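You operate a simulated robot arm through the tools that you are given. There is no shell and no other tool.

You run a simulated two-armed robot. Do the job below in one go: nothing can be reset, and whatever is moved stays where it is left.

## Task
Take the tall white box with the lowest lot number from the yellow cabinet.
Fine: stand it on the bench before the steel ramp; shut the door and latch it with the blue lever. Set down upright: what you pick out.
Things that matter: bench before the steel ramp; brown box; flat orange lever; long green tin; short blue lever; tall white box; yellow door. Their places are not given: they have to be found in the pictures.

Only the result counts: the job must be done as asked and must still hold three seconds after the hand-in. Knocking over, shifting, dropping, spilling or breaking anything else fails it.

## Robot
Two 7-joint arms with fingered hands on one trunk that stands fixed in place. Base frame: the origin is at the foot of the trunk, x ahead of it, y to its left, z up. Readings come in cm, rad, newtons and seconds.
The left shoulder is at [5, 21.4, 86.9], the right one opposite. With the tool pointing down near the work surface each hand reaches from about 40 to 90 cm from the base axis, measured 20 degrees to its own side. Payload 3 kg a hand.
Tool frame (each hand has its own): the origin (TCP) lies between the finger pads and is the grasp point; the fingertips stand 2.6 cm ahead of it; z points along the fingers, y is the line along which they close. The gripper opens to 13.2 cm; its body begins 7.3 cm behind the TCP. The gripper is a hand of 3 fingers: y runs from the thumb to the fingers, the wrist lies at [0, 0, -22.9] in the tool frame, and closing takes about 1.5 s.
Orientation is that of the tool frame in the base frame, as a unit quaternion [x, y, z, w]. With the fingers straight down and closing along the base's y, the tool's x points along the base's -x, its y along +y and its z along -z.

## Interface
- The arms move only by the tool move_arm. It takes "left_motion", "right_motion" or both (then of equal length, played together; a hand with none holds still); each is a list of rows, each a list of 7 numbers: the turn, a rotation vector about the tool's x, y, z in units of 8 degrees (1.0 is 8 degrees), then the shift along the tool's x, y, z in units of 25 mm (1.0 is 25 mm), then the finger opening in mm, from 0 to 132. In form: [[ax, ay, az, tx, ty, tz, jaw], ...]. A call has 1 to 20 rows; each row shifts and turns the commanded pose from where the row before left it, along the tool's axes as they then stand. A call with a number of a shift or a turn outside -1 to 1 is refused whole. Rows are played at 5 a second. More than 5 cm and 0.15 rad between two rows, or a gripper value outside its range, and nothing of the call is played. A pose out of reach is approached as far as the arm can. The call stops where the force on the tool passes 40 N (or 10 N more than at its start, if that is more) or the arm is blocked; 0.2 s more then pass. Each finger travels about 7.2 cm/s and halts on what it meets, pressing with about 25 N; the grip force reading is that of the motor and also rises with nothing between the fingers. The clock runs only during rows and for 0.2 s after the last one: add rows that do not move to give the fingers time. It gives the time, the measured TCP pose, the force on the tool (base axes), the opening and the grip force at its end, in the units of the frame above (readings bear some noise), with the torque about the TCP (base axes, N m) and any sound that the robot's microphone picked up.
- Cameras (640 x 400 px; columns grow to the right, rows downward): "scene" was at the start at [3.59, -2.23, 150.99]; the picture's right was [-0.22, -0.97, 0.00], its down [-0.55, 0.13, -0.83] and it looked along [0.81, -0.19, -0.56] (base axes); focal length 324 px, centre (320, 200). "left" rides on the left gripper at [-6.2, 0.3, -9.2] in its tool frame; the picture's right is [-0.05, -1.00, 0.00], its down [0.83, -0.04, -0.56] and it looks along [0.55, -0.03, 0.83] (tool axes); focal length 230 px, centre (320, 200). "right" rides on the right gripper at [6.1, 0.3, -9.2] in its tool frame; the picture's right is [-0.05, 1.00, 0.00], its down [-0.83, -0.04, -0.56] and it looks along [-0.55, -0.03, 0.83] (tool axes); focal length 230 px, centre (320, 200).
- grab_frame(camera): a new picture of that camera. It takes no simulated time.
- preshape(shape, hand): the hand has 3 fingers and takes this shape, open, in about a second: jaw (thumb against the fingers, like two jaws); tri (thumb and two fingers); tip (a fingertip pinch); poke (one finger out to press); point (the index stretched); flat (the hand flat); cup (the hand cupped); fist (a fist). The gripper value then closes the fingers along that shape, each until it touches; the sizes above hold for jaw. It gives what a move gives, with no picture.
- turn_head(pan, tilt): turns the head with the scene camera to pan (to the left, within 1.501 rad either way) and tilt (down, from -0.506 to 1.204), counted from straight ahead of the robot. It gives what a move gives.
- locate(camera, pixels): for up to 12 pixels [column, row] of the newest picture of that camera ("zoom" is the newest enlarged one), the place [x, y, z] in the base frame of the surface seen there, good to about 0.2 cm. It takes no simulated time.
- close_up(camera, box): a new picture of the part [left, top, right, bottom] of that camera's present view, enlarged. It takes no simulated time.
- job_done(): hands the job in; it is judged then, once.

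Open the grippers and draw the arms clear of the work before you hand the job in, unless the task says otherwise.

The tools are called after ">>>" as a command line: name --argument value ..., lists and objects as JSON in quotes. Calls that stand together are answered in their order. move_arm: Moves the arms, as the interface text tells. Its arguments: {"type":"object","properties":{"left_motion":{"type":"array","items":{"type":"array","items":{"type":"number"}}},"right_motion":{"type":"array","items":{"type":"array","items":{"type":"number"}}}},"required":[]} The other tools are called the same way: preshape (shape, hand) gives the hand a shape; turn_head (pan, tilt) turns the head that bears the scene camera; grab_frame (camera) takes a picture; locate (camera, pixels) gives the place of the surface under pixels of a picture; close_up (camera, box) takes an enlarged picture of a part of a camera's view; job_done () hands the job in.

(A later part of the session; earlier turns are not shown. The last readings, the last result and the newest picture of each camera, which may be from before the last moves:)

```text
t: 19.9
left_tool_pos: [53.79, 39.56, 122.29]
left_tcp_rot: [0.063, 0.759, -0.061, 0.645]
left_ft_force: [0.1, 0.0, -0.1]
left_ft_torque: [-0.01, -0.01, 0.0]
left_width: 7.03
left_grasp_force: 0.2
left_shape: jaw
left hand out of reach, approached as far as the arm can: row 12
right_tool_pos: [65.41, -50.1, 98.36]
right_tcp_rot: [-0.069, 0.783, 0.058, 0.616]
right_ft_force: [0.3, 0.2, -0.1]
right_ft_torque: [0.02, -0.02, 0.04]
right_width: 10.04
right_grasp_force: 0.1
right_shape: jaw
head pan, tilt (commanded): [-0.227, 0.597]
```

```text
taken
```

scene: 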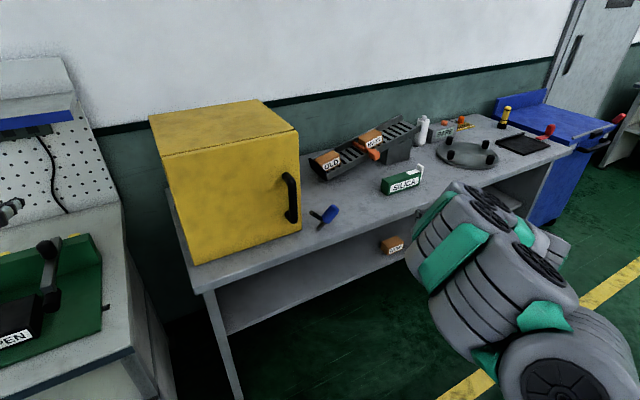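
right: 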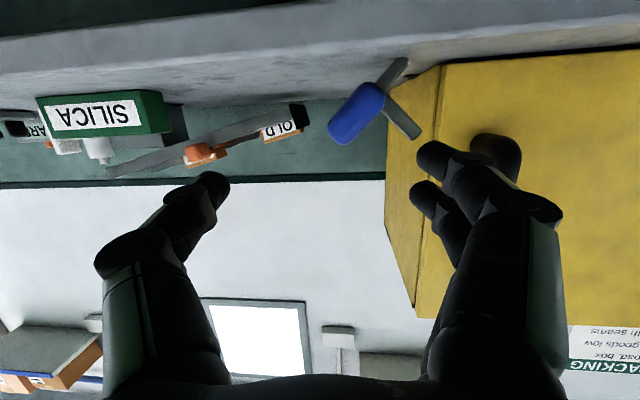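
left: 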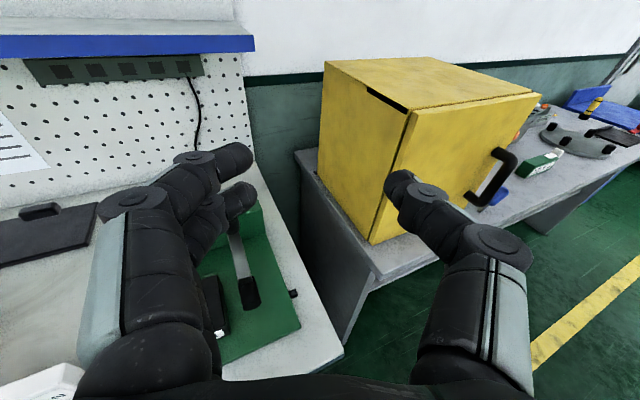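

The left hand is slightly reach-limited there but points forward (heading about -10°). I measure the door plane and hinge corner more exactly from the scene and left pictures.

>>> locate --camera "scene" --pixels '[[175, 180], [220, 180], [265, 180], [200, 230], [240, 220], [280, 210], [205, 205], [250, 195], [280, 150], [190, 255], [298, 140], [166, 160]]'

>>> locate --camera "left" --pixels '[[405, 120], [385, 190], [375, 235], [368, 242], [412, 112], [538, 95], [495, 180], [510, 155], [480, 200], [330, 62], [320, 150], [290, 300]]'

```text
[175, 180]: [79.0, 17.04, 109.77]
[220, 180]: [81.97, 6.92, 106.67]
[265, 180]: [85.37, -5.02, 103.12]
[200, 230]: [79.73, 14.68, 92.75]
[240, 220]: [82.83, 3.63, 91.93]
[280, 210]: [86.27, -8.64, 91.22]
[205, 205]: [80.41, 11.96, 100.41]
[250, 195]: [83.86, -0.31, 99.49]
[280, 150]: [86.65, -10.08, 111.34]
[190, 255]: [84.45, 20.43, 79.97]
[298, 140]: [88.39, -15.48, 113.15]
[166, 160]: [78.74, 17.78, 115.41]
```

```text
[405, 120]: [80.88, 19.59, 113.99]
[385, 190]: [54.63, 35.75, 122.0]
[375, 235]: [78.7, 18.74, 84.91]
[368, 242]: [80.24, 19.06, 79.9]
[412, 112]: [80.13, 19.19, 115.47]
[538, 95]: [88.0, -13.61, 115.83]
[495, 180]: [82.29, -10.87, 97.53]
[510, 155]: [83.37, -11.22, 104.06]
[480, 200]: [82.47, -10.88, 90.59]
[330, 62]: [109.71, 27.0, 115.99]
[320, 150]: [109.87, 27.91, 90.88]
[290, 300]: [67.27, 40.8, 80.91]
```

The door plane is yawed 16° (front-left corner (78.7,18.3), front-right (88.4,-15.5)); the handle bar axis is at about (82.35,-12.1), z 90–104. I bring the left hand toward the middle in a first step and check its real pose.

>>> move_arm --left_motion '[[0, 0, 0, 0.48, -0.97, 0.305, 70], [0, 0, 0, 0.48, -0.97, 0.305, 70], [0, 0, 0, 0.48, -0.97, 0.305, 70], [0, 0, 0, 0.48, -0.97, 0.305, 70], [0, 0, 0, 0.48, -0.97, 0.305, 70], [0, 0, 0, 0.48, -0.97, 0.305, 70], [0, 0, 0, 0.48, -0.97, 0.305, 70], [0, 0, 0, 0.48, -0.97, 0.305, 70], [0, 0, 0, 0.48, -0.97, 0.305, 70], [0, 0, 0, 0.48, -0.97, 0.305, 70]]'

>>> grab_frame --camera "left"

```text
t: 22.1
left_tool_pos: [55.41, 32.84, 123.12]
left_tcp_rot: [0.066, 0.746, -0.065, 0.659]
left_ft_force: [-0.4, 0.4, -0.6]
left_ft_torque: [-0.02, 0.02, 0.02]
left_width: 7.02
left_grasp_force: 0.1
left_shape: jaw
left hand out of reach, approached as far as the arm can: row 1, 2, 3, 4, 5, 6, 7, 8, 9, 10
right_tool_pos: [65.41, -50.03, 98.16]
right_tcp_rot: [-0.069, 0.783, 0.058, 0.615]
right_ft_force: [0.0, 0.0, 0.4]
right_ft_torque: [0.0, -0.02, -0.02]
right_width: 10.01
right_grasp_force: 0.1
right_shape: jaw
head pan, tilt (commanded): [-0.227, 0.597]
```

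```text
taken
```

left: 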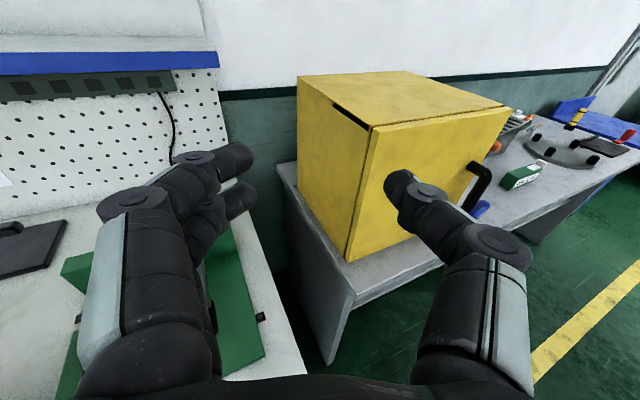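

The left arm got stuck short of the commanded pose (probably a wrist limit). I pitch the hand back down by 40° so the arm can catch up, and re-read the pose.

>>> move_arm --left_motion '[[0, 1, 0, 0, 0, 0, 70], [0, 1, 0, 0, 0, 0, 70], [0, 1, 0, 0, 0, 0, 70], [0, 1, 0, 0, 0, 0, 70], [0, 1, 0, 0, 0, 0, 70], [0, 0, 0, 0, 0, 0, 70], [0, 0, 0, 0, 0, 0, 70], [0, 0, 0, 0, 0, 0, 70]]'

>>> grab_frame --camera "scene"

```text
t: 23.9
left_tool_pos: [55.6, 32.84, 123.05]
left_tcp_rot: [0.084, 0.926, -0.038, 0.365]
left_ft_force: [-0.6, 0.0, -0.5]
left_ft_torque: [0.0, 0.0, -0.02]
left_width: 6.99
left_grasp_force: 0.0
left_shape: jaw
right_tool_pos: [65.49, -50.11, 98.11]
right_tcp_rot: [-0.069, 0.783, 0.058, 0.615]
right_ft_force: [-0.2, -0.3, -0.2]
right_ft_torque: [-0.01, 0.03, 0.01]
right_width: 10.04
right_grasp_force: 0.1
right_shape: jaw
head pan, tilt (commanded): [-0.227, 0.597]
```

```text
taken
```

scene: 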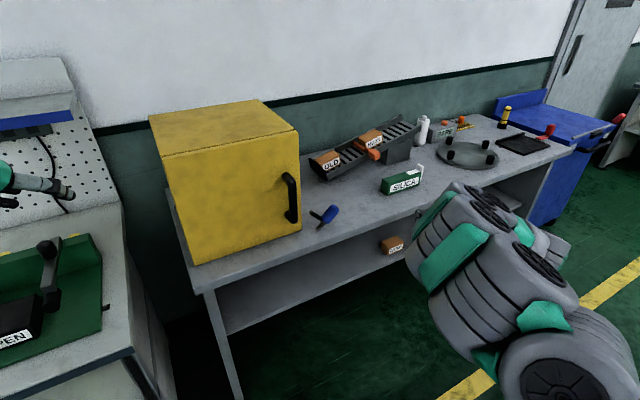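

The commanded pose follows the measured one, so I can steer from here (TCP (55.6,32.8,123), pitch -47°). I move the left hand down and to the middle, to about (62,3,107).

>>> move_arm --left_motion '[[0, 0, 0, 0.092, -0.94, 0.655, 70], [0, 0, 0, 0.092, -0.94, 0.655, 70], [0, 0, 0, 0.092, -0.94, 0.655, 70], [0, 0, 0, 0.092, -0.94, 0.655, 70], [0, 0, 0, 0.092, -0.94, 0.655, 70], [0, 0, 0, 0.092, -0.94, 0.655, 70], [0, 0, 0, 0.092, -0.94, 0.655, 70], [0, 0, 0, 0.092, -0.94, 0.655, 70], [0, 0, 0, 0.092, -0.94, 0.655, 70], [0, 0, 0, 0.092, -0.94, 0.655, 70], [0, 0, 0, 0.092, -0.94, 0.655, 70], [0, 0, 0, 0.092, -0.94, 0.655, 70]]'

>>> grab_frame --camera "scene"

>>> grab_frame --camera "left"

```text
t: 26.5
left_tool_pos: [61.78, 2.64, 107.06]
left_tcp_rot: [0.085, 0.926, -0.039, 0.365]
left_ft_force: [-0.4, -1.4, -1.1]
left_ft_torque: [0.0, 0.0, 0.0]
left_width: 7.0
left_grasp_force: 0.0
left_shape: jaw
right_tool_pos: [65.36, -50.05, 98.08]
right_tcp_rot: [-0.069, 0.782, 0.058, 0.616]
right_ft_force: [0.1, 0.5, 1.3]
right_ft_torque: [0.0, 0.02, -0.02]
right_width: 10.03
right_grasp_force: 0.1
right_shape: jaw
head pan, tilt (commanded): [-0.227, 0.597]
```

```text
taken
```

scene: 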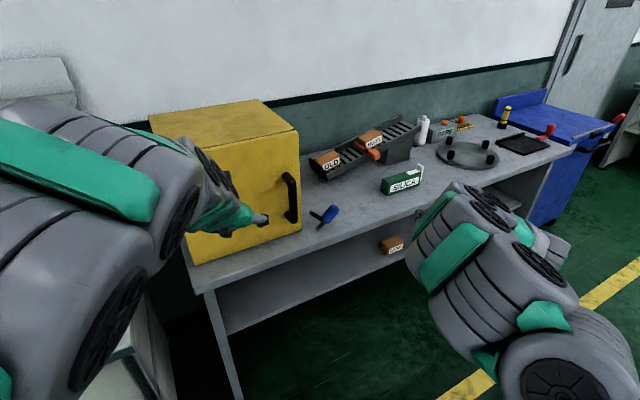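

```text
taken
```

left: 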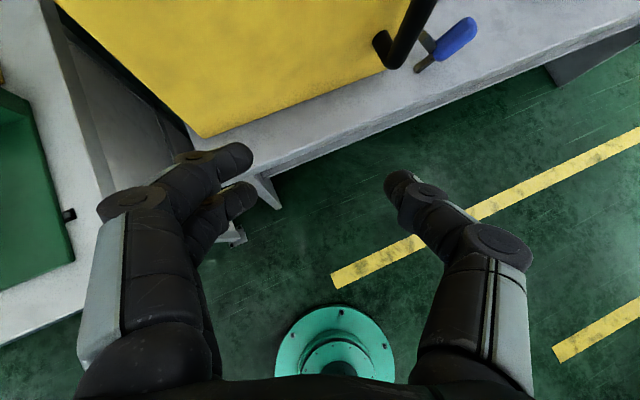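

The left hand is in the middle at (61.8,2.6,107). I now pitch it up by 35° so it points nearly level.

>>> move_arm --left_motion '[[0, -0.875, 0, 0.15, 0, 0, 70], [0, -0.875, 0, 0.15, 0, 0, 70], [0, -0.875, 0, 0.15, 0, 0, 70], [0, -0.875, 0, 0.15, 0, 0, 70], [0, -0.875, 0, 0.15, 0, 0, 70]]'

>>> grab_frame --camera "left"

```text
t: 27.7
left_tool_pos: [63.61, 1.52, 106.5]
left_tcp_rot: [0.072, 0.81, -0.057, 0.579]
left_ft_force: [0.0, -0.2, 0.3]
left_ft_torque: [-0.04, 0.02, 0.01]
left_width: 7.02
left_grasp_force: 0.1
left_shape: jaw
left hand out of reach, approached as far as the arm can: row 4, 5
right_tool_pos: [65.5, -50.0, 98.03]
right_tcp_rot: [-0.069, 0.783, 0.058, 0.615]
right_ft_force: [0.1, -0.6, 0.2]
right_ft_torque: [0.0, -0.02, 0.0]
right_width: 10.02
right_grasp_force: 0.1
right_shape: jaw
head pan, tilt (commanded): [-0.227, 0.597]
```

```text
taken
```

left: 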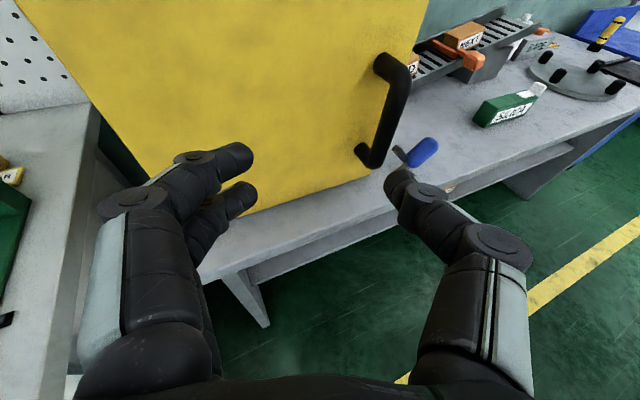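

The hand points at pitch -19°, heading -11°, good enough for the vertical handle seen at [395,105]. I move to the pre-grasp point 8 cm short of the handle.

>>> move_arm --left_motion '[[0, 0, 0, 0.132, -0.564, 0.85, 70], [0, 0, 0, 0.132, -0.564, 0.85, 70], [0, 0, 0, 0.132, -0.564, 0.85, 70], [0, 0, 0, 0.132, -0.564, 0.85, 70], [0, 0, 0, 0.132, -0.564, 0.85, 70], [0, 0, 0, 0.132, -0.564, 0.85, 70], [0, 0, 0, 0.132, -0.564, 0.85, 70]]'

>>> grab_frame --camera "left"

>>> grab_frame --camera "scene"

```text
t: 29.3
left_tool_pos: [74.76, -10.68, 99.63]
left_tcp_rot: [0.074, 0.811, -0.059, 0.578]
left_ft_force: [0.4, 0.0, 0.2]
left_ft_torque: [-0.04, 0.02, 0.01]
left_width: 7.03
left_grasp_force: 0.0
left_shape: jaw
right_tool_pos: [65.39, -50.03, 98.37]
right_tcp_rot: [-0.069, 0.783, 0.058, 0.615]
right_ft_force: [0.1, 0.1, 0.0]
right_ft_torque: [-0.02, 0.02, 0.01]
right_width: 10.03
right_grasp_force: 0.1
right_shape: jaw
head pan, tilt (commanded): [-0.227, 0.597]
```

```text
taken
```

left: 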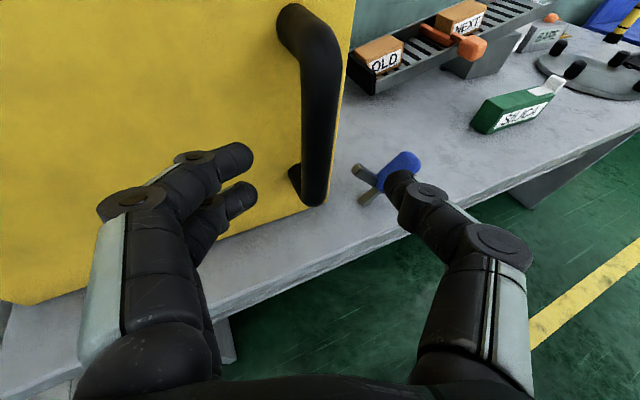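

```text
taken
```

scene: 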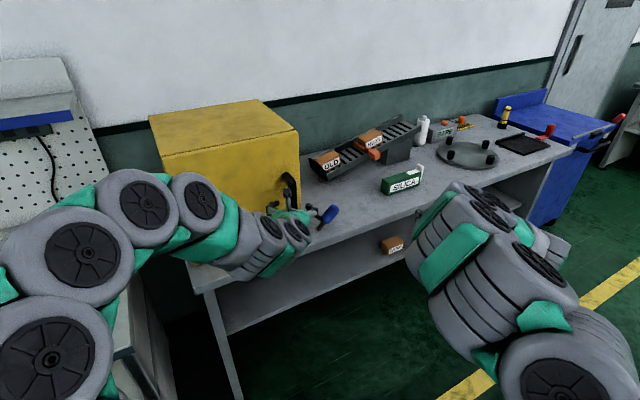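

The handle (cols 300–340) sits centred between the fingertips (cols 245 and 390). I advance 8 cm along the fingers and close on it.

>>> move_arm --left_motion '[[0, 0, 0, 0, 0, 0.8, 70], [0, 0, 0, 0, 0, 0.8, 70], [0, 0, 0, 0, 0, 0.8, 70], [0, 0, 0, 0, 0, 0.8, 70], [0, 0, 0, 0, 0, 0, 40], [0, 0, 0, 0, 0, 0, 20], [0, 0, 0, 0, 0, 0, 0], [0, 0, 0, 0, 0, 0, 0], [0, 0, 0, 0, 0, 0, 0], [0, 0, 0, 0, 0, 0, 0]]'

>>> grab_frame --camera "left"

```text
t: 31.5
left_tool_pos: [81.98, -12.2, 96.95]
left_tcp_rot: [0.073, 0.811, -0.058, 0.578]
left_ft_force: [0.0, -4.4, -1.4]
left_ft_torque: [0.04, 0.02, -0.04]
left_width: 1.23
left_grasp_force: 24.7
left_shape: jaw
right_tool_pos: [65.49, -50.05, 98.19]
right_tcp_rot: [-0.068, 0.783, 0.057, 0.616]
right_ft_force: [0.9, -0.5, 0.5]
right_ft_torque: [0.0, -0.01, 0.02]
right_width: 10.02
right_grasp_force: 0.1
right_shape: jaw
head pan, tilt (commanded): [-0.227, 0.597]
```

```text
taken
```

left: 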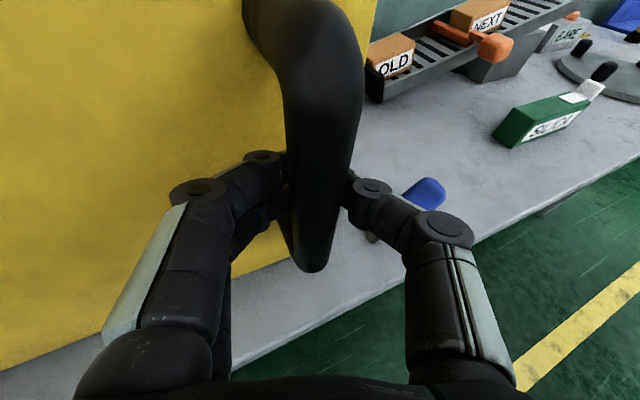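

The handle is hooked firmly (24.7 N). I pull the door open by about 10° along its arc and check.

>>> move_arm --left_motion '[[0, 0, 0, 0.17, -0.126, -0.495, 0], [0, 0, 0, 0.17, -0.126, -0.495, 0], [0, 0, 0, 0.172, -0.081, -0.504, 0], [0, 0, 0, 0.172, -0.081, -0.504, 0], [0, 0, 0, 0, 0, 0, 0]]'

>>> grab_frame --camera "scene"

```text
t: 32.7
left_tool_pos: [76.73, -12.16, 96.99]
left_tcp_rot: [0.074, 0.811, -0.058, 0.578]
left_ft_force: [0.5, -7.1, -2.8]
left_ft_torque: [0.07, 0.03, -0.02]
left_width: 1.07
left_grasp_force: 24.5
left_shape: jaw
right_tool_pos: [65.56, -50.04, 98.22]
right_tcp_rot: [-0.07, 0.783, 0.059, 0.616]
right_ft_force: [0.4, 0.9, 0.0]
right_ft_torque: [-0.02, 0.01, 0.03]
right_width: 10.01
right_grasp_force: 0.1
right_shape: jaw
head pan, tilt (commanded): [-0.227, 0.597]
```

```text
taken
```

scene: 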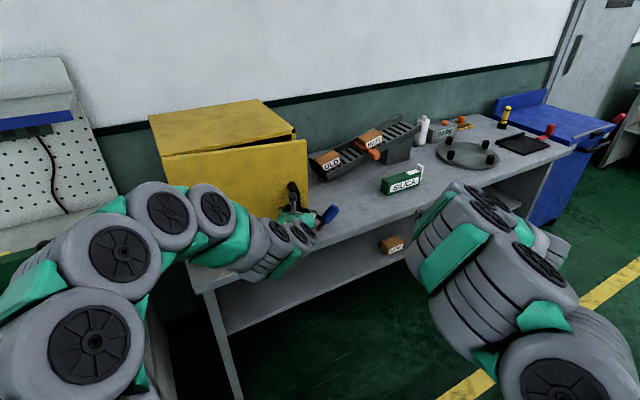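

The door is opening (about 10°). I continue along the arc to about 30°.

>>> move_arm --left_motion '[[0, 0, 0, 0.173, -0.035, -0.508, 0], [0, 0, 0, 0.173, -0.035, -0.508, 0], [0, 0, 0, 0.173, 0.012, -0.509, 0], [0, 0, 0, 0.173, 0.012, -0.509, 0], [0, 0, 0, 0.172, 0.062, -0.506, 0], [0, 0, 0, 0.172, 0.062, -0.506, 0], [0, 0, 0, 0.17, 0.105, -0.5, 0], [0, 0, 0, 0.17, 0.105, -0.5, 0], [0, 0, 0, 0, 0, 0, 0]]'

>>> grab_frame --camera "scene"

>>> grab_frame --camera "left"

```text
t: 34.7
left_tool_pos: [66.48, -9.37, 97.21]
left_tcp_rot: [0.073, 0.811, -0.058, 0.577]
left_ft_force: [0.6, 0.6, 0.7]
left_ft_torque: [0.0, -0.01, -0.03]
left_width: 0.62
left_grasp_force: 25.1
left_shape: jaw
right_tool_pos: [65.5, -49.95, 98.18]
right_tcp_rot: [-0.069, 0.783, 0.058, 0.615]
right_ft_force: [0.1, 0.4, 0.3]
right_ft_torque: [0.0, -0.01, 0.01]
right_width: 10.02
right_grasp_force: 0.0
right_shape: jaw
head pan, tilt (commanded): [-0.227, 0.597]
```

```text
taken
```

scene: 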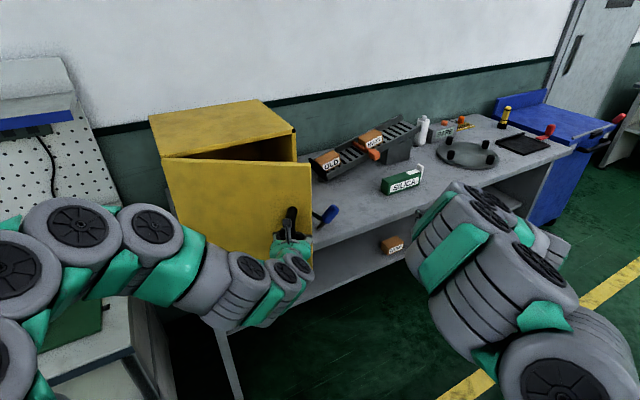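

```text
taken
```

left: 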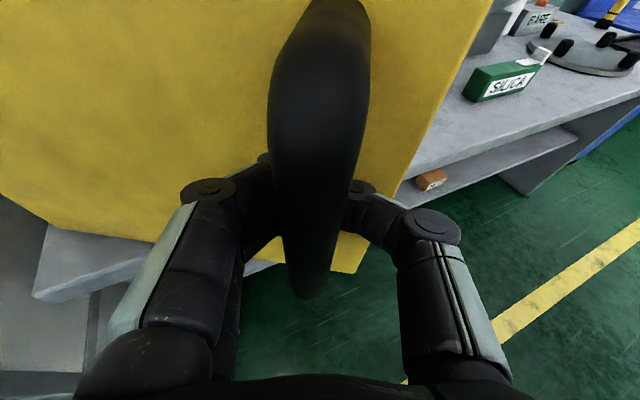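

The door stands at about 30° and the cage on the bar holds. I carry on to about 60° while turning the hand with the door.

>>> move_arm --left_motion '[[0.241, 0, 0.082, 0.168, 0.13, -0.494, 0], [0.241, 0, 0.082, 0.168, 0.133, -0.493, 0], [0.241, 0, 0.082, 0.168, 0.136, -0.492, 0], [0.241, 0, 0.082, 0.168, 0.139, -0.491, 0], [0.241, 0, 0.082, 0.167, 0.145, -0.49, 0], [0.241, 0, 0.082, 0.166, 0.15, -0.489, 0], [0.241, 0, 0.082, 0.166, 0.154, -0.488, 0], [0.241, 0, 0.082, 0.166, 0.158, -0.487, 0], [0.241, 0, 0.082, 0.165, 0.162, -0.486, 0], [0.241, 0, 0.082, 0.165, 0.166, -0.485, 0], [0.241, 0, 0.082, 0.164, 0.17, -0.484, 0], [0.241, 0, 0.082, 0.164, 0.173, -0.483, 0]]'

>>> grab_frame --camera "scene"

>>> grab_frame --camera "left"

```text
t: 37.1
left_tool_pos: [62.01, -7.6, 100.45]
left_tcp_rot: [0.2, 0.795, -0.149, 0.553]
left_ft_force: [2.0, 2.4, -11.5]
left_ft_torque: [-0.07, 0.19, 0.05]
left_width: 0.51
left_grasp_force: 24.8
left_shape: jaw
left hand out of reach, approached as far as the arm can: row 3, 4, 5, 6, 7, 8, 9, 10, 11
right_tool_pos: [65.46, -50.03, 98.19]
right_tcp_rot: [-0.069, 0.782, 0.058, 0.616]
right_ft_force: [0.2, 0.1, 0.0]
right_ft_torque: [0.0, 0.02, -0.02]
right_width: 10.01
right_grasp_force: 0.0
right_shape: jaw
head pan, tilt (commanded): [-0.227, 0.597]
stopped in row 11 (left hand): the force on the tool passed its limit at 44 N (the readings are from after the stop); the commanded pose is now the measured one
```

```text
taken
```

scene: 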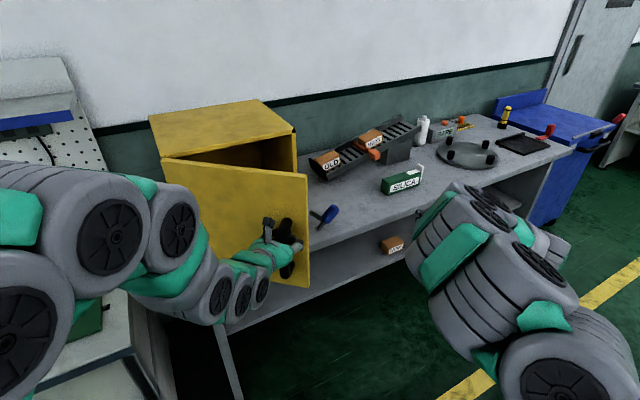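

```text
taken
```

left: 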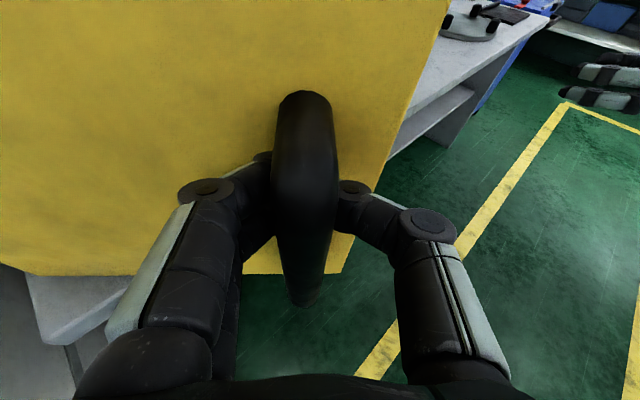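

The left arm ran out of reach with the door open about 38° (hand lifted to z 100). I let go of the handle and withdraw the left hand back, up and pitched down, so that the right hand can push the door on from inside.

>>> move_arm --left_motion '[[0, 0, 0, 0, 0, 0, 40], [0, 0, 0, 0, 0, 0, 80], [0, 0, 0, 0, 0, 0, 90], [0, 0, 0, 0, 0, 0, 90], [0, 0.8, 0, -0.5, 0, -0.7, 90], [0, 0.8, 0, -0.5, 0, -0.7, 90], [0, 0.8, 0, -0.5, 0, -0.7, 90], [0, 0.8, 0, -0.5, 0, -0.7, 90]]'

>>> grab_frame --camera "scene"

>>> grab_frame --camera "left"

```text
t: 38.9
left_tool_pos: [58.85, -5.83, 108.57]
left_tcp_rot: [0.228, 0.897, -0.1, 0.365]
left_ft_force: [-0.4, -0.3, 1.1]
left_ft_torque: [-0.03, 0.02, 0.02]
left_width: 8.98
left_grasp_force: 0.0
left_shape: jaw
right_tool_pos: [65.47, -49.98, 98.23]
right_tcp_rot: [-0.068, 0.783, 0.057, 0.616]
right_ft_force: [0.1, -0.1, 0.1]
right_ft_torque: [0.01, 0.02, 0.02]
right_width: 10.0
right_grasp_force: 0.1
right_shape: jaw
head pan, tilt (commanded): [-0.227, 0.597]
```

```text
taken
```

scene: 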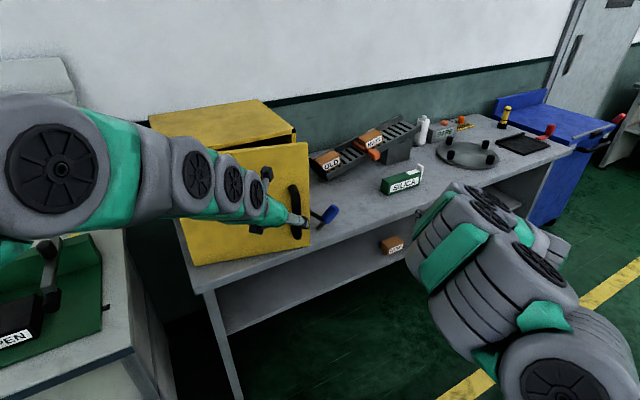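

```text
taken
```

left: 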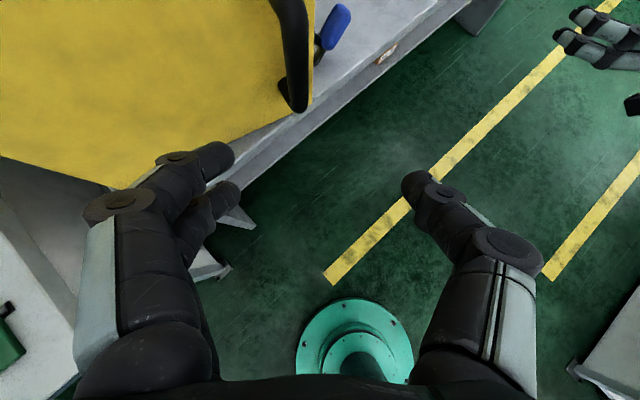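

The door seems to have swung back partly (top right corner now at [310,143], less gap). I check whether it is self-closing by waiting a moment while moving the left hand further out of the way.

>>> move_arm --left_motion '[[0, 0, 0, 0, 0, 0, 90], [0, 0, 0, 0, 0, 0, 90], [0, 0, 0, 0, 0, 0, 90], [0, 0, 0, 0, 0, 0, 90], [0, 0, 0, 0, 0, 0, 90]]'

>>> grab_frame --camera "scene"

>>> locate --camera "scene" --pixels '[[307, 146], [306, 160], [309, 200], [295, 150], [240, 150], [296, 190], [300, 225]]'

```text
t: 40.1
left_tool_pos: [58.99, -5.86, 108.5]
left_tcp_rot: [0.23, 0.897, -0.102, 0.364]
left_ft_force: [0.5, 0.0, 1.0]
left_ft_torque: [-0.01, 0.0, 0.01]
left_width: 8.97
left_grasp_force: 0.0
left_shape: jaw
right_tool_pos: [65.54, -50.01, 98.09]
right_tcp_rot: [-0.07, 0.782, 0.059, 0.616]
right_ft_force: [0.3, -0.3, 0.5]
right_ft_torque: [0.03, 0.03, 0.01]
right_width: 9.99
right_grasp_force: 0.0
right_shape: jaw
head pan, tilt (commanded): [-0.227, 0.597]
```

```text
taken
```

scene: 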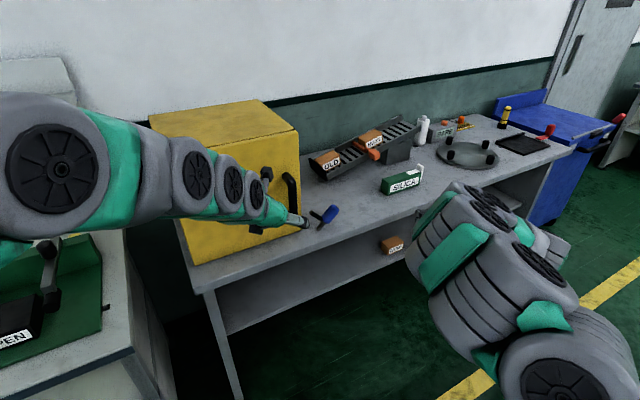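

```text
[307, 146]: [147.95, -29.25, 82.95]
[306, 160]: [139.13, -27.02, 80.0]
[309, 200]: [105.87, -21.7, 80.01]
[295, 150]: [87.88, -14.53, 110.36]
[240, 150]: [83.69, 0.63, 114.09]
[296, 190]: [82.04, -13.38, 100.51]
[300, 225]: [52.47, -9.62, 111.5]
```

The door closes itself once let go, so one hand must hold it while the other works. I will try gripping the handle again with a steeper hand (pitch -45°), which reaches nearer to the body; I turn the heading back to -10° and go to the pre-grasp point.

>>> move_arm --left_motion '[[-0.583, 0, -0.596, 0, 0, 0, 80], [-0.583, 0, -0.596, 0, 0, 0, 70], [-0.583, 0, -0.596, 0, 0, 0, 70], [0, 0, 0, -0.49, -0.1, 0.816, 70], [0, 0, 0, -0.49, -0.1, 0.816, 70], [0, 0, 0, -0.49, -0.1, 0.816, 70], [0, 0, 0, -0.49, -0.1, 0.816, 70], [0, 0, 0, -0.49, -0.1, 0.816, 70], [0, 0, 0, -0.49, -0.1, 0.816, 70], [0, 0, 0, -0.49, -0.1, 0.816, 70], [0, 0, 0, -0.49, -0.1, 0.816, 70]]'

>>> grab_frame --camera "left"

>>> grab_frame --camera "scene"

```text
t: 42.5
left_tool_pos: [76.83, -10.62, 103.64]
left_tcp_rot: [0.069, 0.924, -0.036, 0.376]
left_ft_force: [0.1, 1.1, 0.3]
left_ft_torque: [0.03, 0.0, -0.01]
left_width: 7.04
left_grasp_force: 0.0
left_shape: jaw
right_tool_pos: [65.49, -50.02, 98.06]
right_tcp_rot: [-0.068, 0.783, 0.057, 0.616]
right_ft_force: [-0.4, 0.3, -0.4]
right_ft_torque: [0.01, 0.01, 0.03]
right_width: 10.01
right_grasp_force: 0.1
right_shape: jaw
head pan, tilt (commanded): [-0.227, 0.597]
```

```text
taken
```

left: 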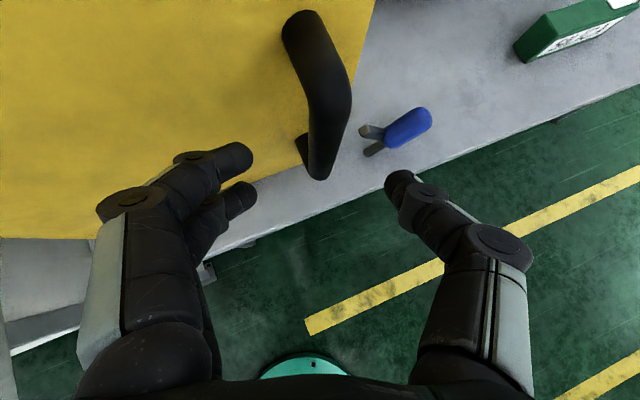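

```text
taken
```

scene: 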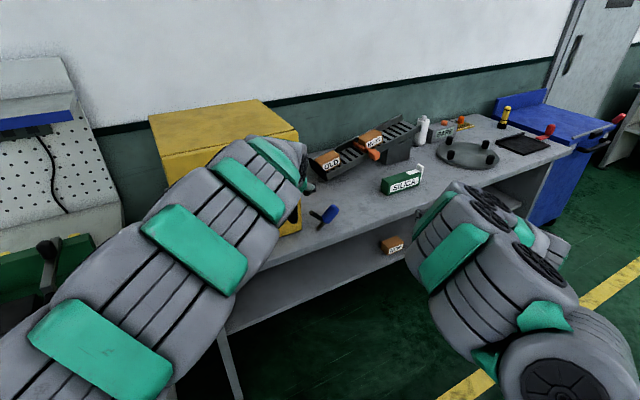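

The handle bar lies between the fingertips again (about [320,100]). I advance 8 cm, close, and pull in the same call to about 10°.

>>> move_arm --left_motion '[[0, 0, 0, 0, -0.05, 0.8, 70], [0, 0, 0, 0, -0.05, 0.8, 70], [0, 0, 0, 0, -0.05, 0.8, 70], [0, 0, 0, 0, -0.05, 0.8, 70], [0, 0, 0, 0, 0, 0, 40], [0, 0, 0, 0, 0, 0, 20], [0, 0, 0, 0, 0, 0, 0], [0, 0, 0, 0, 0, 0, 0], [0, 0, 0, 0, 0, 0, 0], [0, 0, 0, 0, 0, 0, 0], [0, 0, 0, 0.376, -0.119, -0.3655, 0], [0, 0, 0, 0.376, -0.119, -0.3655, 0], [0, 0, 0, 0.382, -0.073, -0.3715, 0], [0, 0, 0, 0.382, -0.073, -0.3715, 0]]'

>>> grab_frame --camera "left"

>>> grab_frame --camera "scene"

```text
t: 45.5
left_tool_pos: [76.68, -12.15, 97.86]
left_tcp_rot: [0.069, 0.924, -0.036, 0.374]
left_ft_force: [-0.1, -2.7, -11.1]
left_ft_torque: [0.0, 0.14, -0.05]
left_width: 1.27
left_grasp_force: 24.7
left_shape: jaw
right_tool_pos: [65.57, -50.01, 98.32]
right_tcp_rot: [-0.069, 0.783, 0.058, 0.616]
right_ft_force: [-1.5, 0.3, 0.6]
right_ft_torque: [-0.01, 0.01, -0.04]
right_width: 10.03
right_grasp_force: 0.0
right_shape: jaw
head pan, tilt (commanded): [-0.227, 0.597]
```

```text
taken
```

left: 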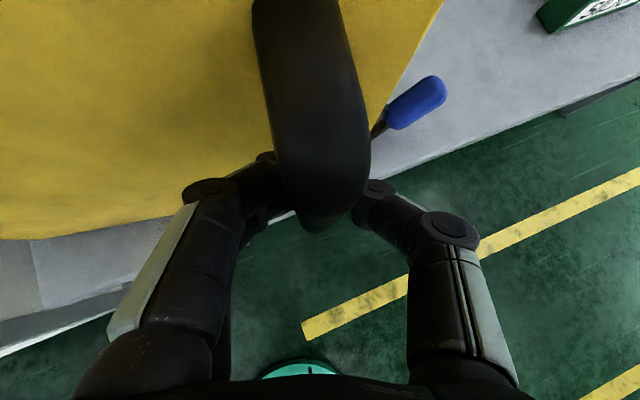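

```text
taken
```

scene: 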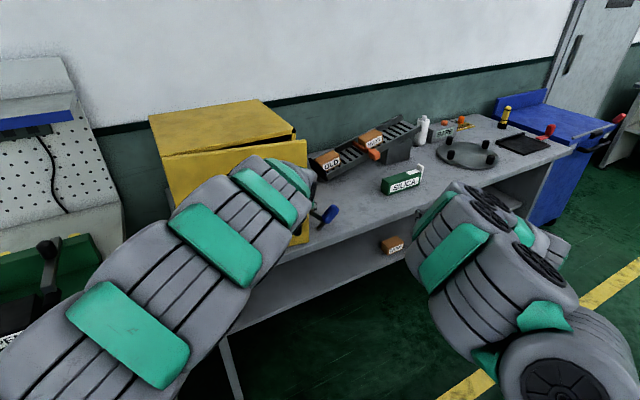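

The door follows (about 10°). I pull on to about 55°, turning the hand from 25° on.

>>> move_arm --left_motion '[[0, 0, 0, 0.385, -0.026, -0.3745, 0], [0, 0, 0, 0.385, -0.026, -0.3745, 0], [0, 0, 0, 0.3855, 0.0206, -0.3747, 0], [0, 0, 0, 0.3855, 0.0206, -0.3747, 0], [0, 0, 0, 0.3826, 0.0674, -0.372, 0], [0, 0, 0, 0.3826, 0.0674, -0.372, 0], [0.174, 0, 0.179, 0.3797, 0.095, -0.369, 0], [0.174, 0, 0.179, 0.3797, 0.095, -0.369, 0], [0.174, 0, 0.179, 0.378, 0.1045, -0.368, 0], [0.174, 0, 0.179, 0.378, 0.1045, -0.368, 0], [0.174, 0, 0.179, 0.377, 0.1137, -0.3666, 0], [0.174, 0, 0.179, 0.377, 0.1137, -0.3666, 0], [0.174, 0, 0.179, 0.3756, 0.123, -0.365, 0], [0.174, 0, 0.179, 0.3756, 0.123, -0.365, 0], [0.174, 0, 0.179, 0.374, 0.132, -0.3635, 0], [0.174, 0, 0.179, 0.374, 0.132, -0.3635, 0], [0.174, 0, 0.179, 0.372, 0.141, -0.362, 0], [0.174, 0, 0.179, 0.372, 0.141, -0.362, 0]]'

>>> grab_frame --camera "scene"

>>> grab_frame --camera "left"

```text
t: 49.3
left_tool_pos: [55.48, -2.06, 97.73]
left_tcp_rot: [0.259, 0.888, -0.113, 0.362]
left_ft_force: [9.2, 6.8, 7.5]
left_ft_torque: [0.11, -0.32, -0.38]
left_width: 0.89
left_grasp_force: 24.8
left_shape: jaw
right_tool_pos: [65.55, -50.02, 98.18]
right_tcp_rot: [-0.068, 0.783, 0.057, 0.616]
right_ft_force: [0.1, -0.6, 1.0]
right_ft_torque: [-0.02, 0.01, -0.05]
right_width: 10.01
right_grasp_force: 0.1
right_shape: jaw
head pan, tilt (commanded): [-0.227, 0.597]
```

```text
taken
```

scene: 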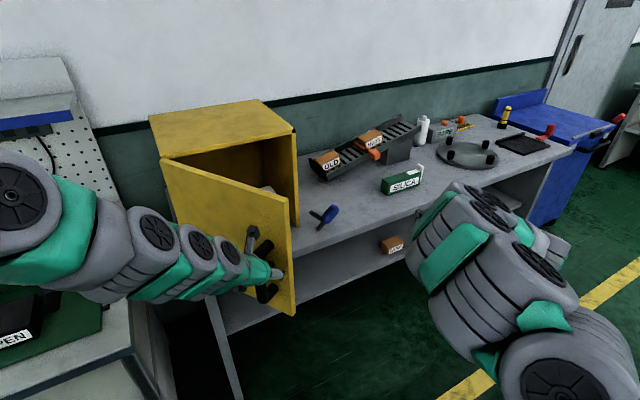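

```text
taken
```

left: 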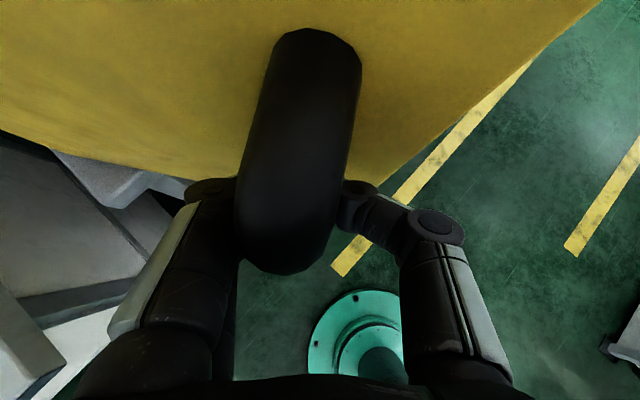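

Reach holds: the door is at about 55° and something white shows inside at [268,188]. I continue to about 85–90°.

>>> move_arm --left_motion '[[0.174, 0, 0.179, 0.3704, 0.15, -0.36, 0], [0.174, 0, 0.179, 0.3704, 0.15, -0.36, 0], [0.174, 0, 0.179, 0.3685, 0.159, -0.358, 0], [0.174, 0, 0.179, 0.3685, 0.159, -0.358, 0], [0.174, 0, 0.179, 0.3665, 0.168, -0.356, 0], [0.174, 0, 0.179, 0.3665, 0.168, -0.356, 0], [0.174, 0, 0.179, 0.364, 0.177, -0.354, 0], [0.174, 0, 0.179, 0.364, 0.177, -0.354, 0], [0.174, 0, 0.179, 0.362, 0.186, -0.352, 0], [0.174, 0, 0.179, 0.362, 0.186, -0.352, 0], [0.174, 0, 0.179, 0.3596, 0.1946, -0.3496, 0], [0.174, 0, 0.179, 0.3596, 0.1946, -0.3496, 0]]'

>>> grab_frame --camera "scene"

>>> grab_frame --camera "left"

```text
t: 51.9
left_tool_pos: [49.24, 12.91, 98.43]
left_tcp_rot: [0.438, 0.814, -0.185, 0.333]
left_ft_force: [2.3, 0.5, 0.2]
left_ft_torque: [0.03, -0.07, -0.02]
left_width: 0.7
left_grasp_force: 25.0
left_shape: jaw
left hand out of reach, approached as far as the arm can: row 4, 5
right_tool_pos: [65.52, -50.07, 98.32]
right_tcp_rot: [-0.069, 0.783, 0.058, 0.615]
right_ft_force: [-0.5, -0.5, 0.5]
right_ft_torque: [0.0, -0.01, 0.0]
right_width: 9.99
right_grasp_force: 0.0
right_shape: jaw
head pan, tilt (commanded): [-0.227, 0.597]
```

```text
taken
```

scene: 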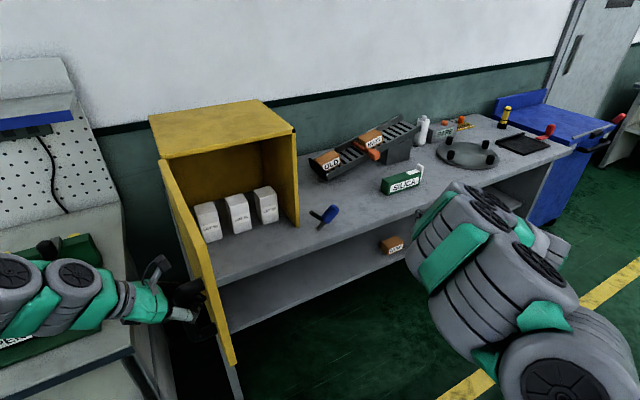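

```text
taken
```

left: 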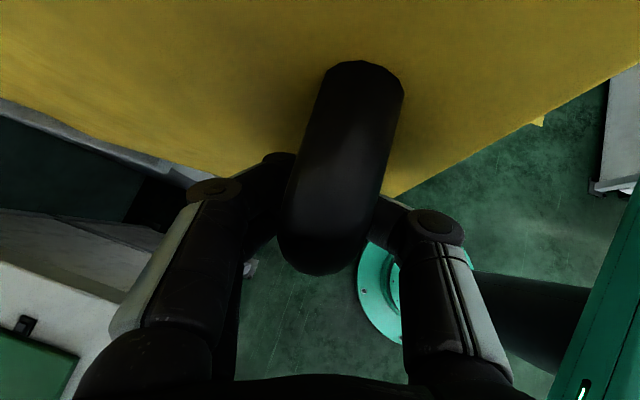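

The door is open about 85° and held by the left hand; three white boxes stand inside at about [208,220], [237,212] and [265,204]. I zoom in to read their lot numbers.

>>> close_up --camera "scene" --box '[185, 175, 295, 250]'

>>> close_up --camera "scene" --box '[190, 195, 240, 245]'

>>> close_up --camera "scene" --box '[235, 185, 285, 235]'

```text
5.33 times, centred on (240, 212) of scene
```

zoom: 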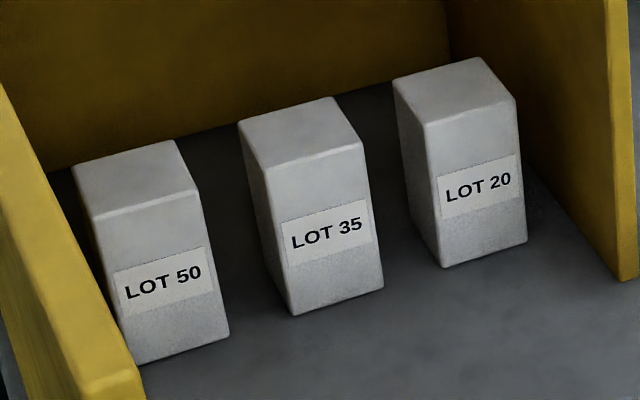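

```text
8.00 times, centred on (215, 220) of scene
```

zoom: 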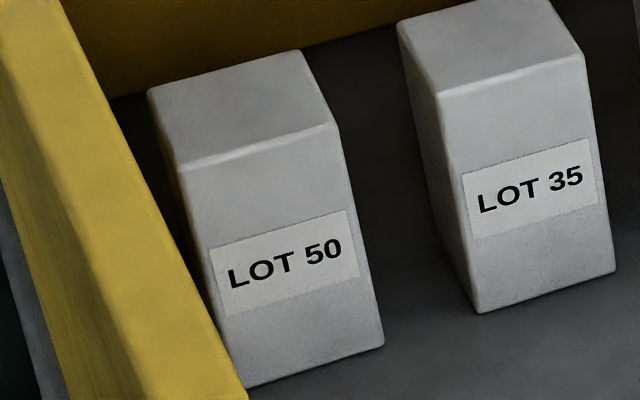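

```text
8.00 times, centred on (260, 210) of scene
```

zoom: 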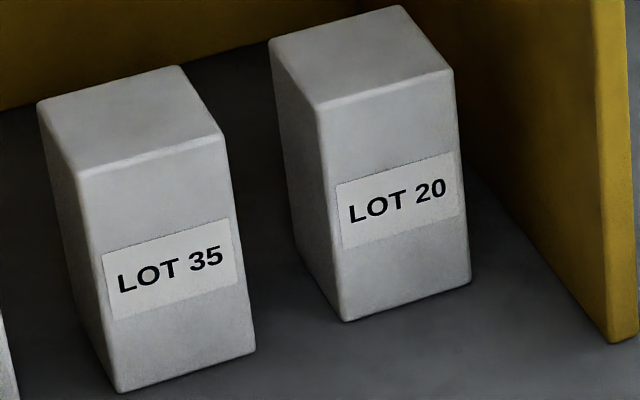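

The lots read 50, 35 and 20, so the rightmost box, LOT 20, is the one. I locate its corners and its neighbours.

>>> locate --camera "zoom" --pixels '[[325, 105], [445, 72], [400, 10], [275, 42], [345, 315], [465, 280], [400, 200], [340, 110], [440, 80], [395, 15], [290, 45], [360, 60]]'

>>> locate --camera "zoom" --pixels '[[85, 172], [215, 138], [178, 72], [45, 105], [130, 385], [250, 345], [600, 300], [590, 100], [270, 300], [500, 330], [130, 120], [300, 150]]'

```text
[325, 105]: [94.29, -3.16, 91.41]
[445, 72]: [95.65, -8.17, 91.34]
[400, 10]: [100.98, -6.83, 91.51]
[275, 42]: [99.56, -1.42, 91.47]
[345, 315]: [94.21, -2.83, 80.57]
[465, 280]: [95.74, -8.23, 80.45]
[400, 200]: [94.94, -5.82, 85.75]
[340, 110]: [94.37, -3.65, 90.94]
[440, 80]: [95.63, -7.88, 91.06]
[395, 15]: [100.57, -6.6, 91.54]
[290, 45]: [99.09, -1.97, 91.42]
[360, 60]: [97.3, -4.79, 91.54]
```

```text
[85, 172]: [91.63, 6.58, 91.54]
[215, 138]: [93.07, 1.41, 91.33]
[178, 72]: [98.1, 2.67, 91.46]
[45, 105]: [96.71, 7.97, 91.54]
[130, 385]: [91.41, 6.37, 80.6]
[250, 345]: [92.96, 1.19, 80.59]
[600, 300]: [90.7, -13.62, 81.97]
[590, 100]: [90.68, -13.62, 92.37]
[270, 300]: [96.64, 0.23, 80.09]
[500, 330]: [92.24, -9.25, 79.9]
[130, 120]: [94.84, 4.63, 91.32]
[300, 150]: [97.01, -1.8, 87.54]
```

LOT 20 stands at centre (97.6,-4.85), 5.6 cm square, z 80–91.5, with about 4.4 cm free to its left and 3.8 cm to the cabinet wall on its right. While the left hand holds the door, I bring the right hand (heading 16°, pitch -20°) in front of the opening.

>>> move_arm --right_motion '[[-0.34, 0.4, -0.083, 0, 0, 0, 75], [-0.34, 0.4, -0.083, 0, 0, 0, 75], [0, 0, 0, -0.108, 0.929, 0.587, 75], [0, 0, 0, -0.108, 0.929, 0.587, 75], [0, 0, 0, -0.108, 0.929, 0.587, 75], [0, 0, 0, -0.108, 0.929, 0.587, 75], [0, 0, 0, -0.108, 0.929, 0.587, 75], [0, 0, 0, -0.108, 0.929, 0.587, 75], [0, 0, 0, -0.108, 0.929, 0.587, 75], [0, 0, 0, -0.108, 0.929, 0.587, 75], [0, 0, 0, -0.108, 0.929, 0.587, 75], [0, 0, 0, -0.108, 0.929, 0.587, 75], [0, 0, 0, -0.108, 0.929, 0.587, 75], [0, 0, 0, -0.108, 0.929, 0.587, 75], [0, 0, 0, -0.108, 0.929, 0.587, 75], [0, 0, 0, -0.108, 0.929, 0.587, 75], [0, 0, 0, -0.108, 0.929, 0.587, 75]]'

>>> grab_frame --camera "right"

>>> grab_frame --camera "scene"

```text
t: 55.5
left_tool_pos: [49.22, 12.9, 98.51]
left_tcp_rot: [0.437, 0.814, -0.185, 0.334]
left_ft_force: [2.7, 0.8, 0.4]
left_ft_torque: [-0.01, -0.05, 0.0]
left_width: 0.73
left_grasp_force: 25.1
left_shape: jaw
right_tool_pos: [77.01, -10.38, 94.76]
right_tcp_rot: [-0.11, 0.811, 0.084, 0.568]
right_ft_force: [-0.9, 0.3, -0.1]
right_ft_torque: [0.03, 0.02, 0.01]
right_width: 7.56
right_grasp_force: 0.0
right_shape: jaw
head pan, tilt (commanded): [-0.227, 0.597]
```

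```text
taken
```

right: 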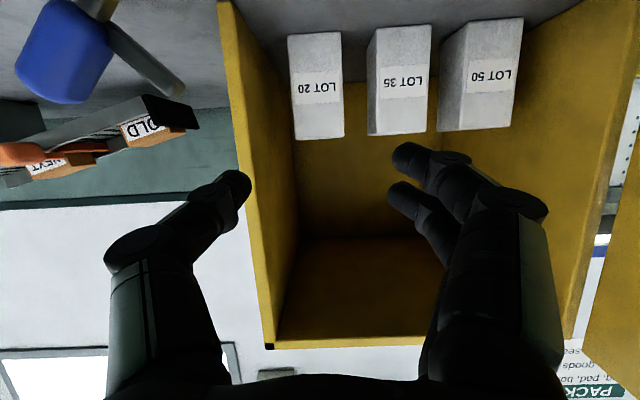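

```text
taken
```

scene: 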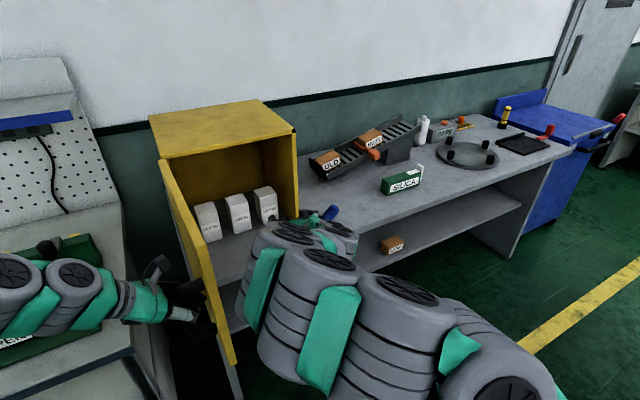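

The right camera shows LOT 20 (cols 290–345) centred between thumb and fingers. I verify the clearances with points on the wall, boxes and knuckles from this view.

>>> locate --camera "right" --pixels '[[240, 100], [260, 100], [275, 200], [250, 180], [294, 125], [343, 125], [295, 50], [340, 50], [370, 120], [372, 50], [230, 20], [262, 330]]'

>>> locate --camera "right" --pixels '[[545, 208], [530, 215], [112, 250], [130, 245], [235, 185], [405, 155], [400, 195], [165, 235], [500, 200], [560, 330], [115, 300], [318, 85]]'

```text
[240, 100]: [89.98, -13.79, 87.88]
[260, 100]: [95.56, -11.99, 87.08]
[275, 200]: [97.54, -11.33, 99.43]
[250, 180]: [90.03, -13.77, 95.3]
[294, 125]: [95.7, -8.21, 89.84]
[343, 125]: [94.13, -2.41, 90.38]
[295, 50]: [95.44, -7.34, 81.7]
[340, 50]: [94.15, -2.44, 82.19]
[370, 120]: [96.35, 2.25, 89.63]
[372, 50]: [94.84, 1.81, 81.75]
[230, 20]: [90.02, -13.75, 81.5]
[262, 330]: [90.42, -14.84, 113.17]
```

```text
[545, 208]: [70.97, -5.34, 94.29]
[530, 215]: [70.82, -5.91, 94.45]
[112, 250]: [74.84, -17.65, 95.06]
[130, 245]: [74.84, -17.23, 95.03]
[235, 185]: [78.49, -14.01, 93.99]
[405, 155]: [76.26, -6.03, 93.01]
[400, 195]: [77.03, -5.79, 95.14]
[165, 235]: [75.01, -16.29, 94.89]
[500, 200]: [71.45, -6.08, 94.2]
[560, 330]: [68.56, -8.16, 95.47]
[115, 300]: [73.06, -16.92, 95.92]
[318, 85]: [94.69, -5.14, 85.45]
```

Corridor check: the wall lies 3.55 cm right of the box and LOT 35 4.1 cm left; knuckles reach ±6.5 cm, so I aim 0.5 cm left of the box centre, giving about 0.5 cm to the wall. I advance 12 cm first and look.

>>> move_arm --right_motion '[[0, 0, 0, 0.008, 0.022, 0.96, 75], [0, 0, 0, 0.008, 0.022, 0.96, 75], [0, 0, 0, 0.008, 0.022, 0.96, 75], [0, 0, 0, 0.008, 0.022, 0.96, 75], [0, 0, 0, 0.008, 0.022, 0.96, 75]]'

>>> grab_frame --camera "right"

```text
t: 56.7
left_tool_pos: [49.25, 12.89, 98.58]
left_tcp_rot: [0.438, 0.815, -0.184, 0.333]
left_ft_force: [1.7, 1.1, -0.1]
left_ft_torque: [0.0, -0.04, -0.01]
left_width: 0.68
left_grasp_force: 25.0
left_shape: jaw
right_tool_pos: [87.92, -7.21, 90.58]
right_tcp_rot: [-0.111, 0.812, 0.084, 0.567]
right_ft_force: [0.0, 0.2, 0.2]
right_ft_torque: [0.01, -0.01, 0.02]
right_width: 7.54
right_grasp_force: 0.1
right_shape: jaw
head pan, tilt (commanded): [-0.227, 0.597]
```

```text
taken
```

right: 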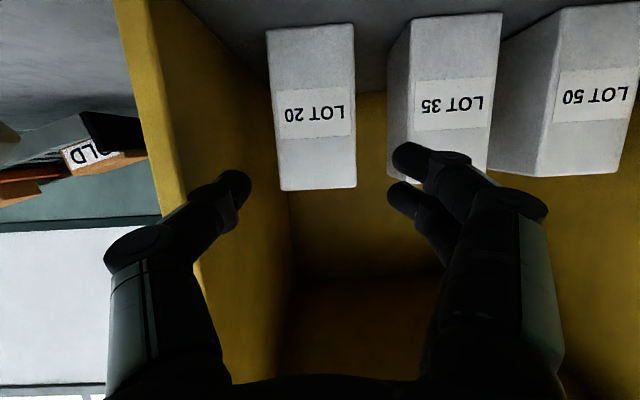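

I am at d≈31.2 along the front; the box and its neighbours are now closer. I measure the box, LOT 35's near side, the wall and thumb again before the last 9 cm.

>>> locate --camera "right" --pixels '[[272, 100], [352, 100], [275, 175], [353, 175], [310, 160], [392, 100], [392, 50], [410, 120], [225, 100], [200, 150], [255, 250], [145, 100]]'

>>> locate --camera "right" --pixels '[[108, 245], [115, 270], [245, 180], [215, 200], [160, 240], [545, 205], [420, 150], [400, 190], [460, 160], [420, 25], [310, 35], [100, 300]]'

```text
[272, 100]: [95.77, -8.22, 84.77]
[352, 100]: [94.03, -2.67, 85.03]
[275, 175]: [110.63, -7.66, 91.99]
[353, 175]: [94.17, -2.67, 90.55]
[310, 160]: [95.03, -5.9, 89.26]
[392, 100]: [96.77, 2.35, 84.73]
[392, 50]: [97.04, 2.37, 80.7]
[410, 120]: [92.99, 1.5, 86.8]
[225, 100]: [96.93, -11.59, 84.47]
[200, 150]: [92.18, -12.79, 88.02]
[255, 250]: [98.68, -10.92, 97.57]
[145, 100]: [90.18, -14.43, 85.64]
```

```text
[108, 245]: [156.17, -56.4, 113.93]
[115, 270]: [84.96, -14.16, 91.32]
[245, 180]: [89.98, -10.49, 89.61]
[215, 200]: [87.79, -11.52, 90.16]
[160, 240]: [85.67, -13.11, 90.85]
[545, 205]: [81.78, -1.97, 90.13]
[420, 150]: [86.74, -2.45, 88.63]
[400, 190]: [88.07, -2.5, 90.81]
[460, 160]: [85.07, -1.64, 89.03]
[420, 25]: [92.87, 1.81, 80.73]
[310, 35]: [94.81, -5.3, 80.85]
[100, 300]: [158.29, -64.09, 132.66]
```

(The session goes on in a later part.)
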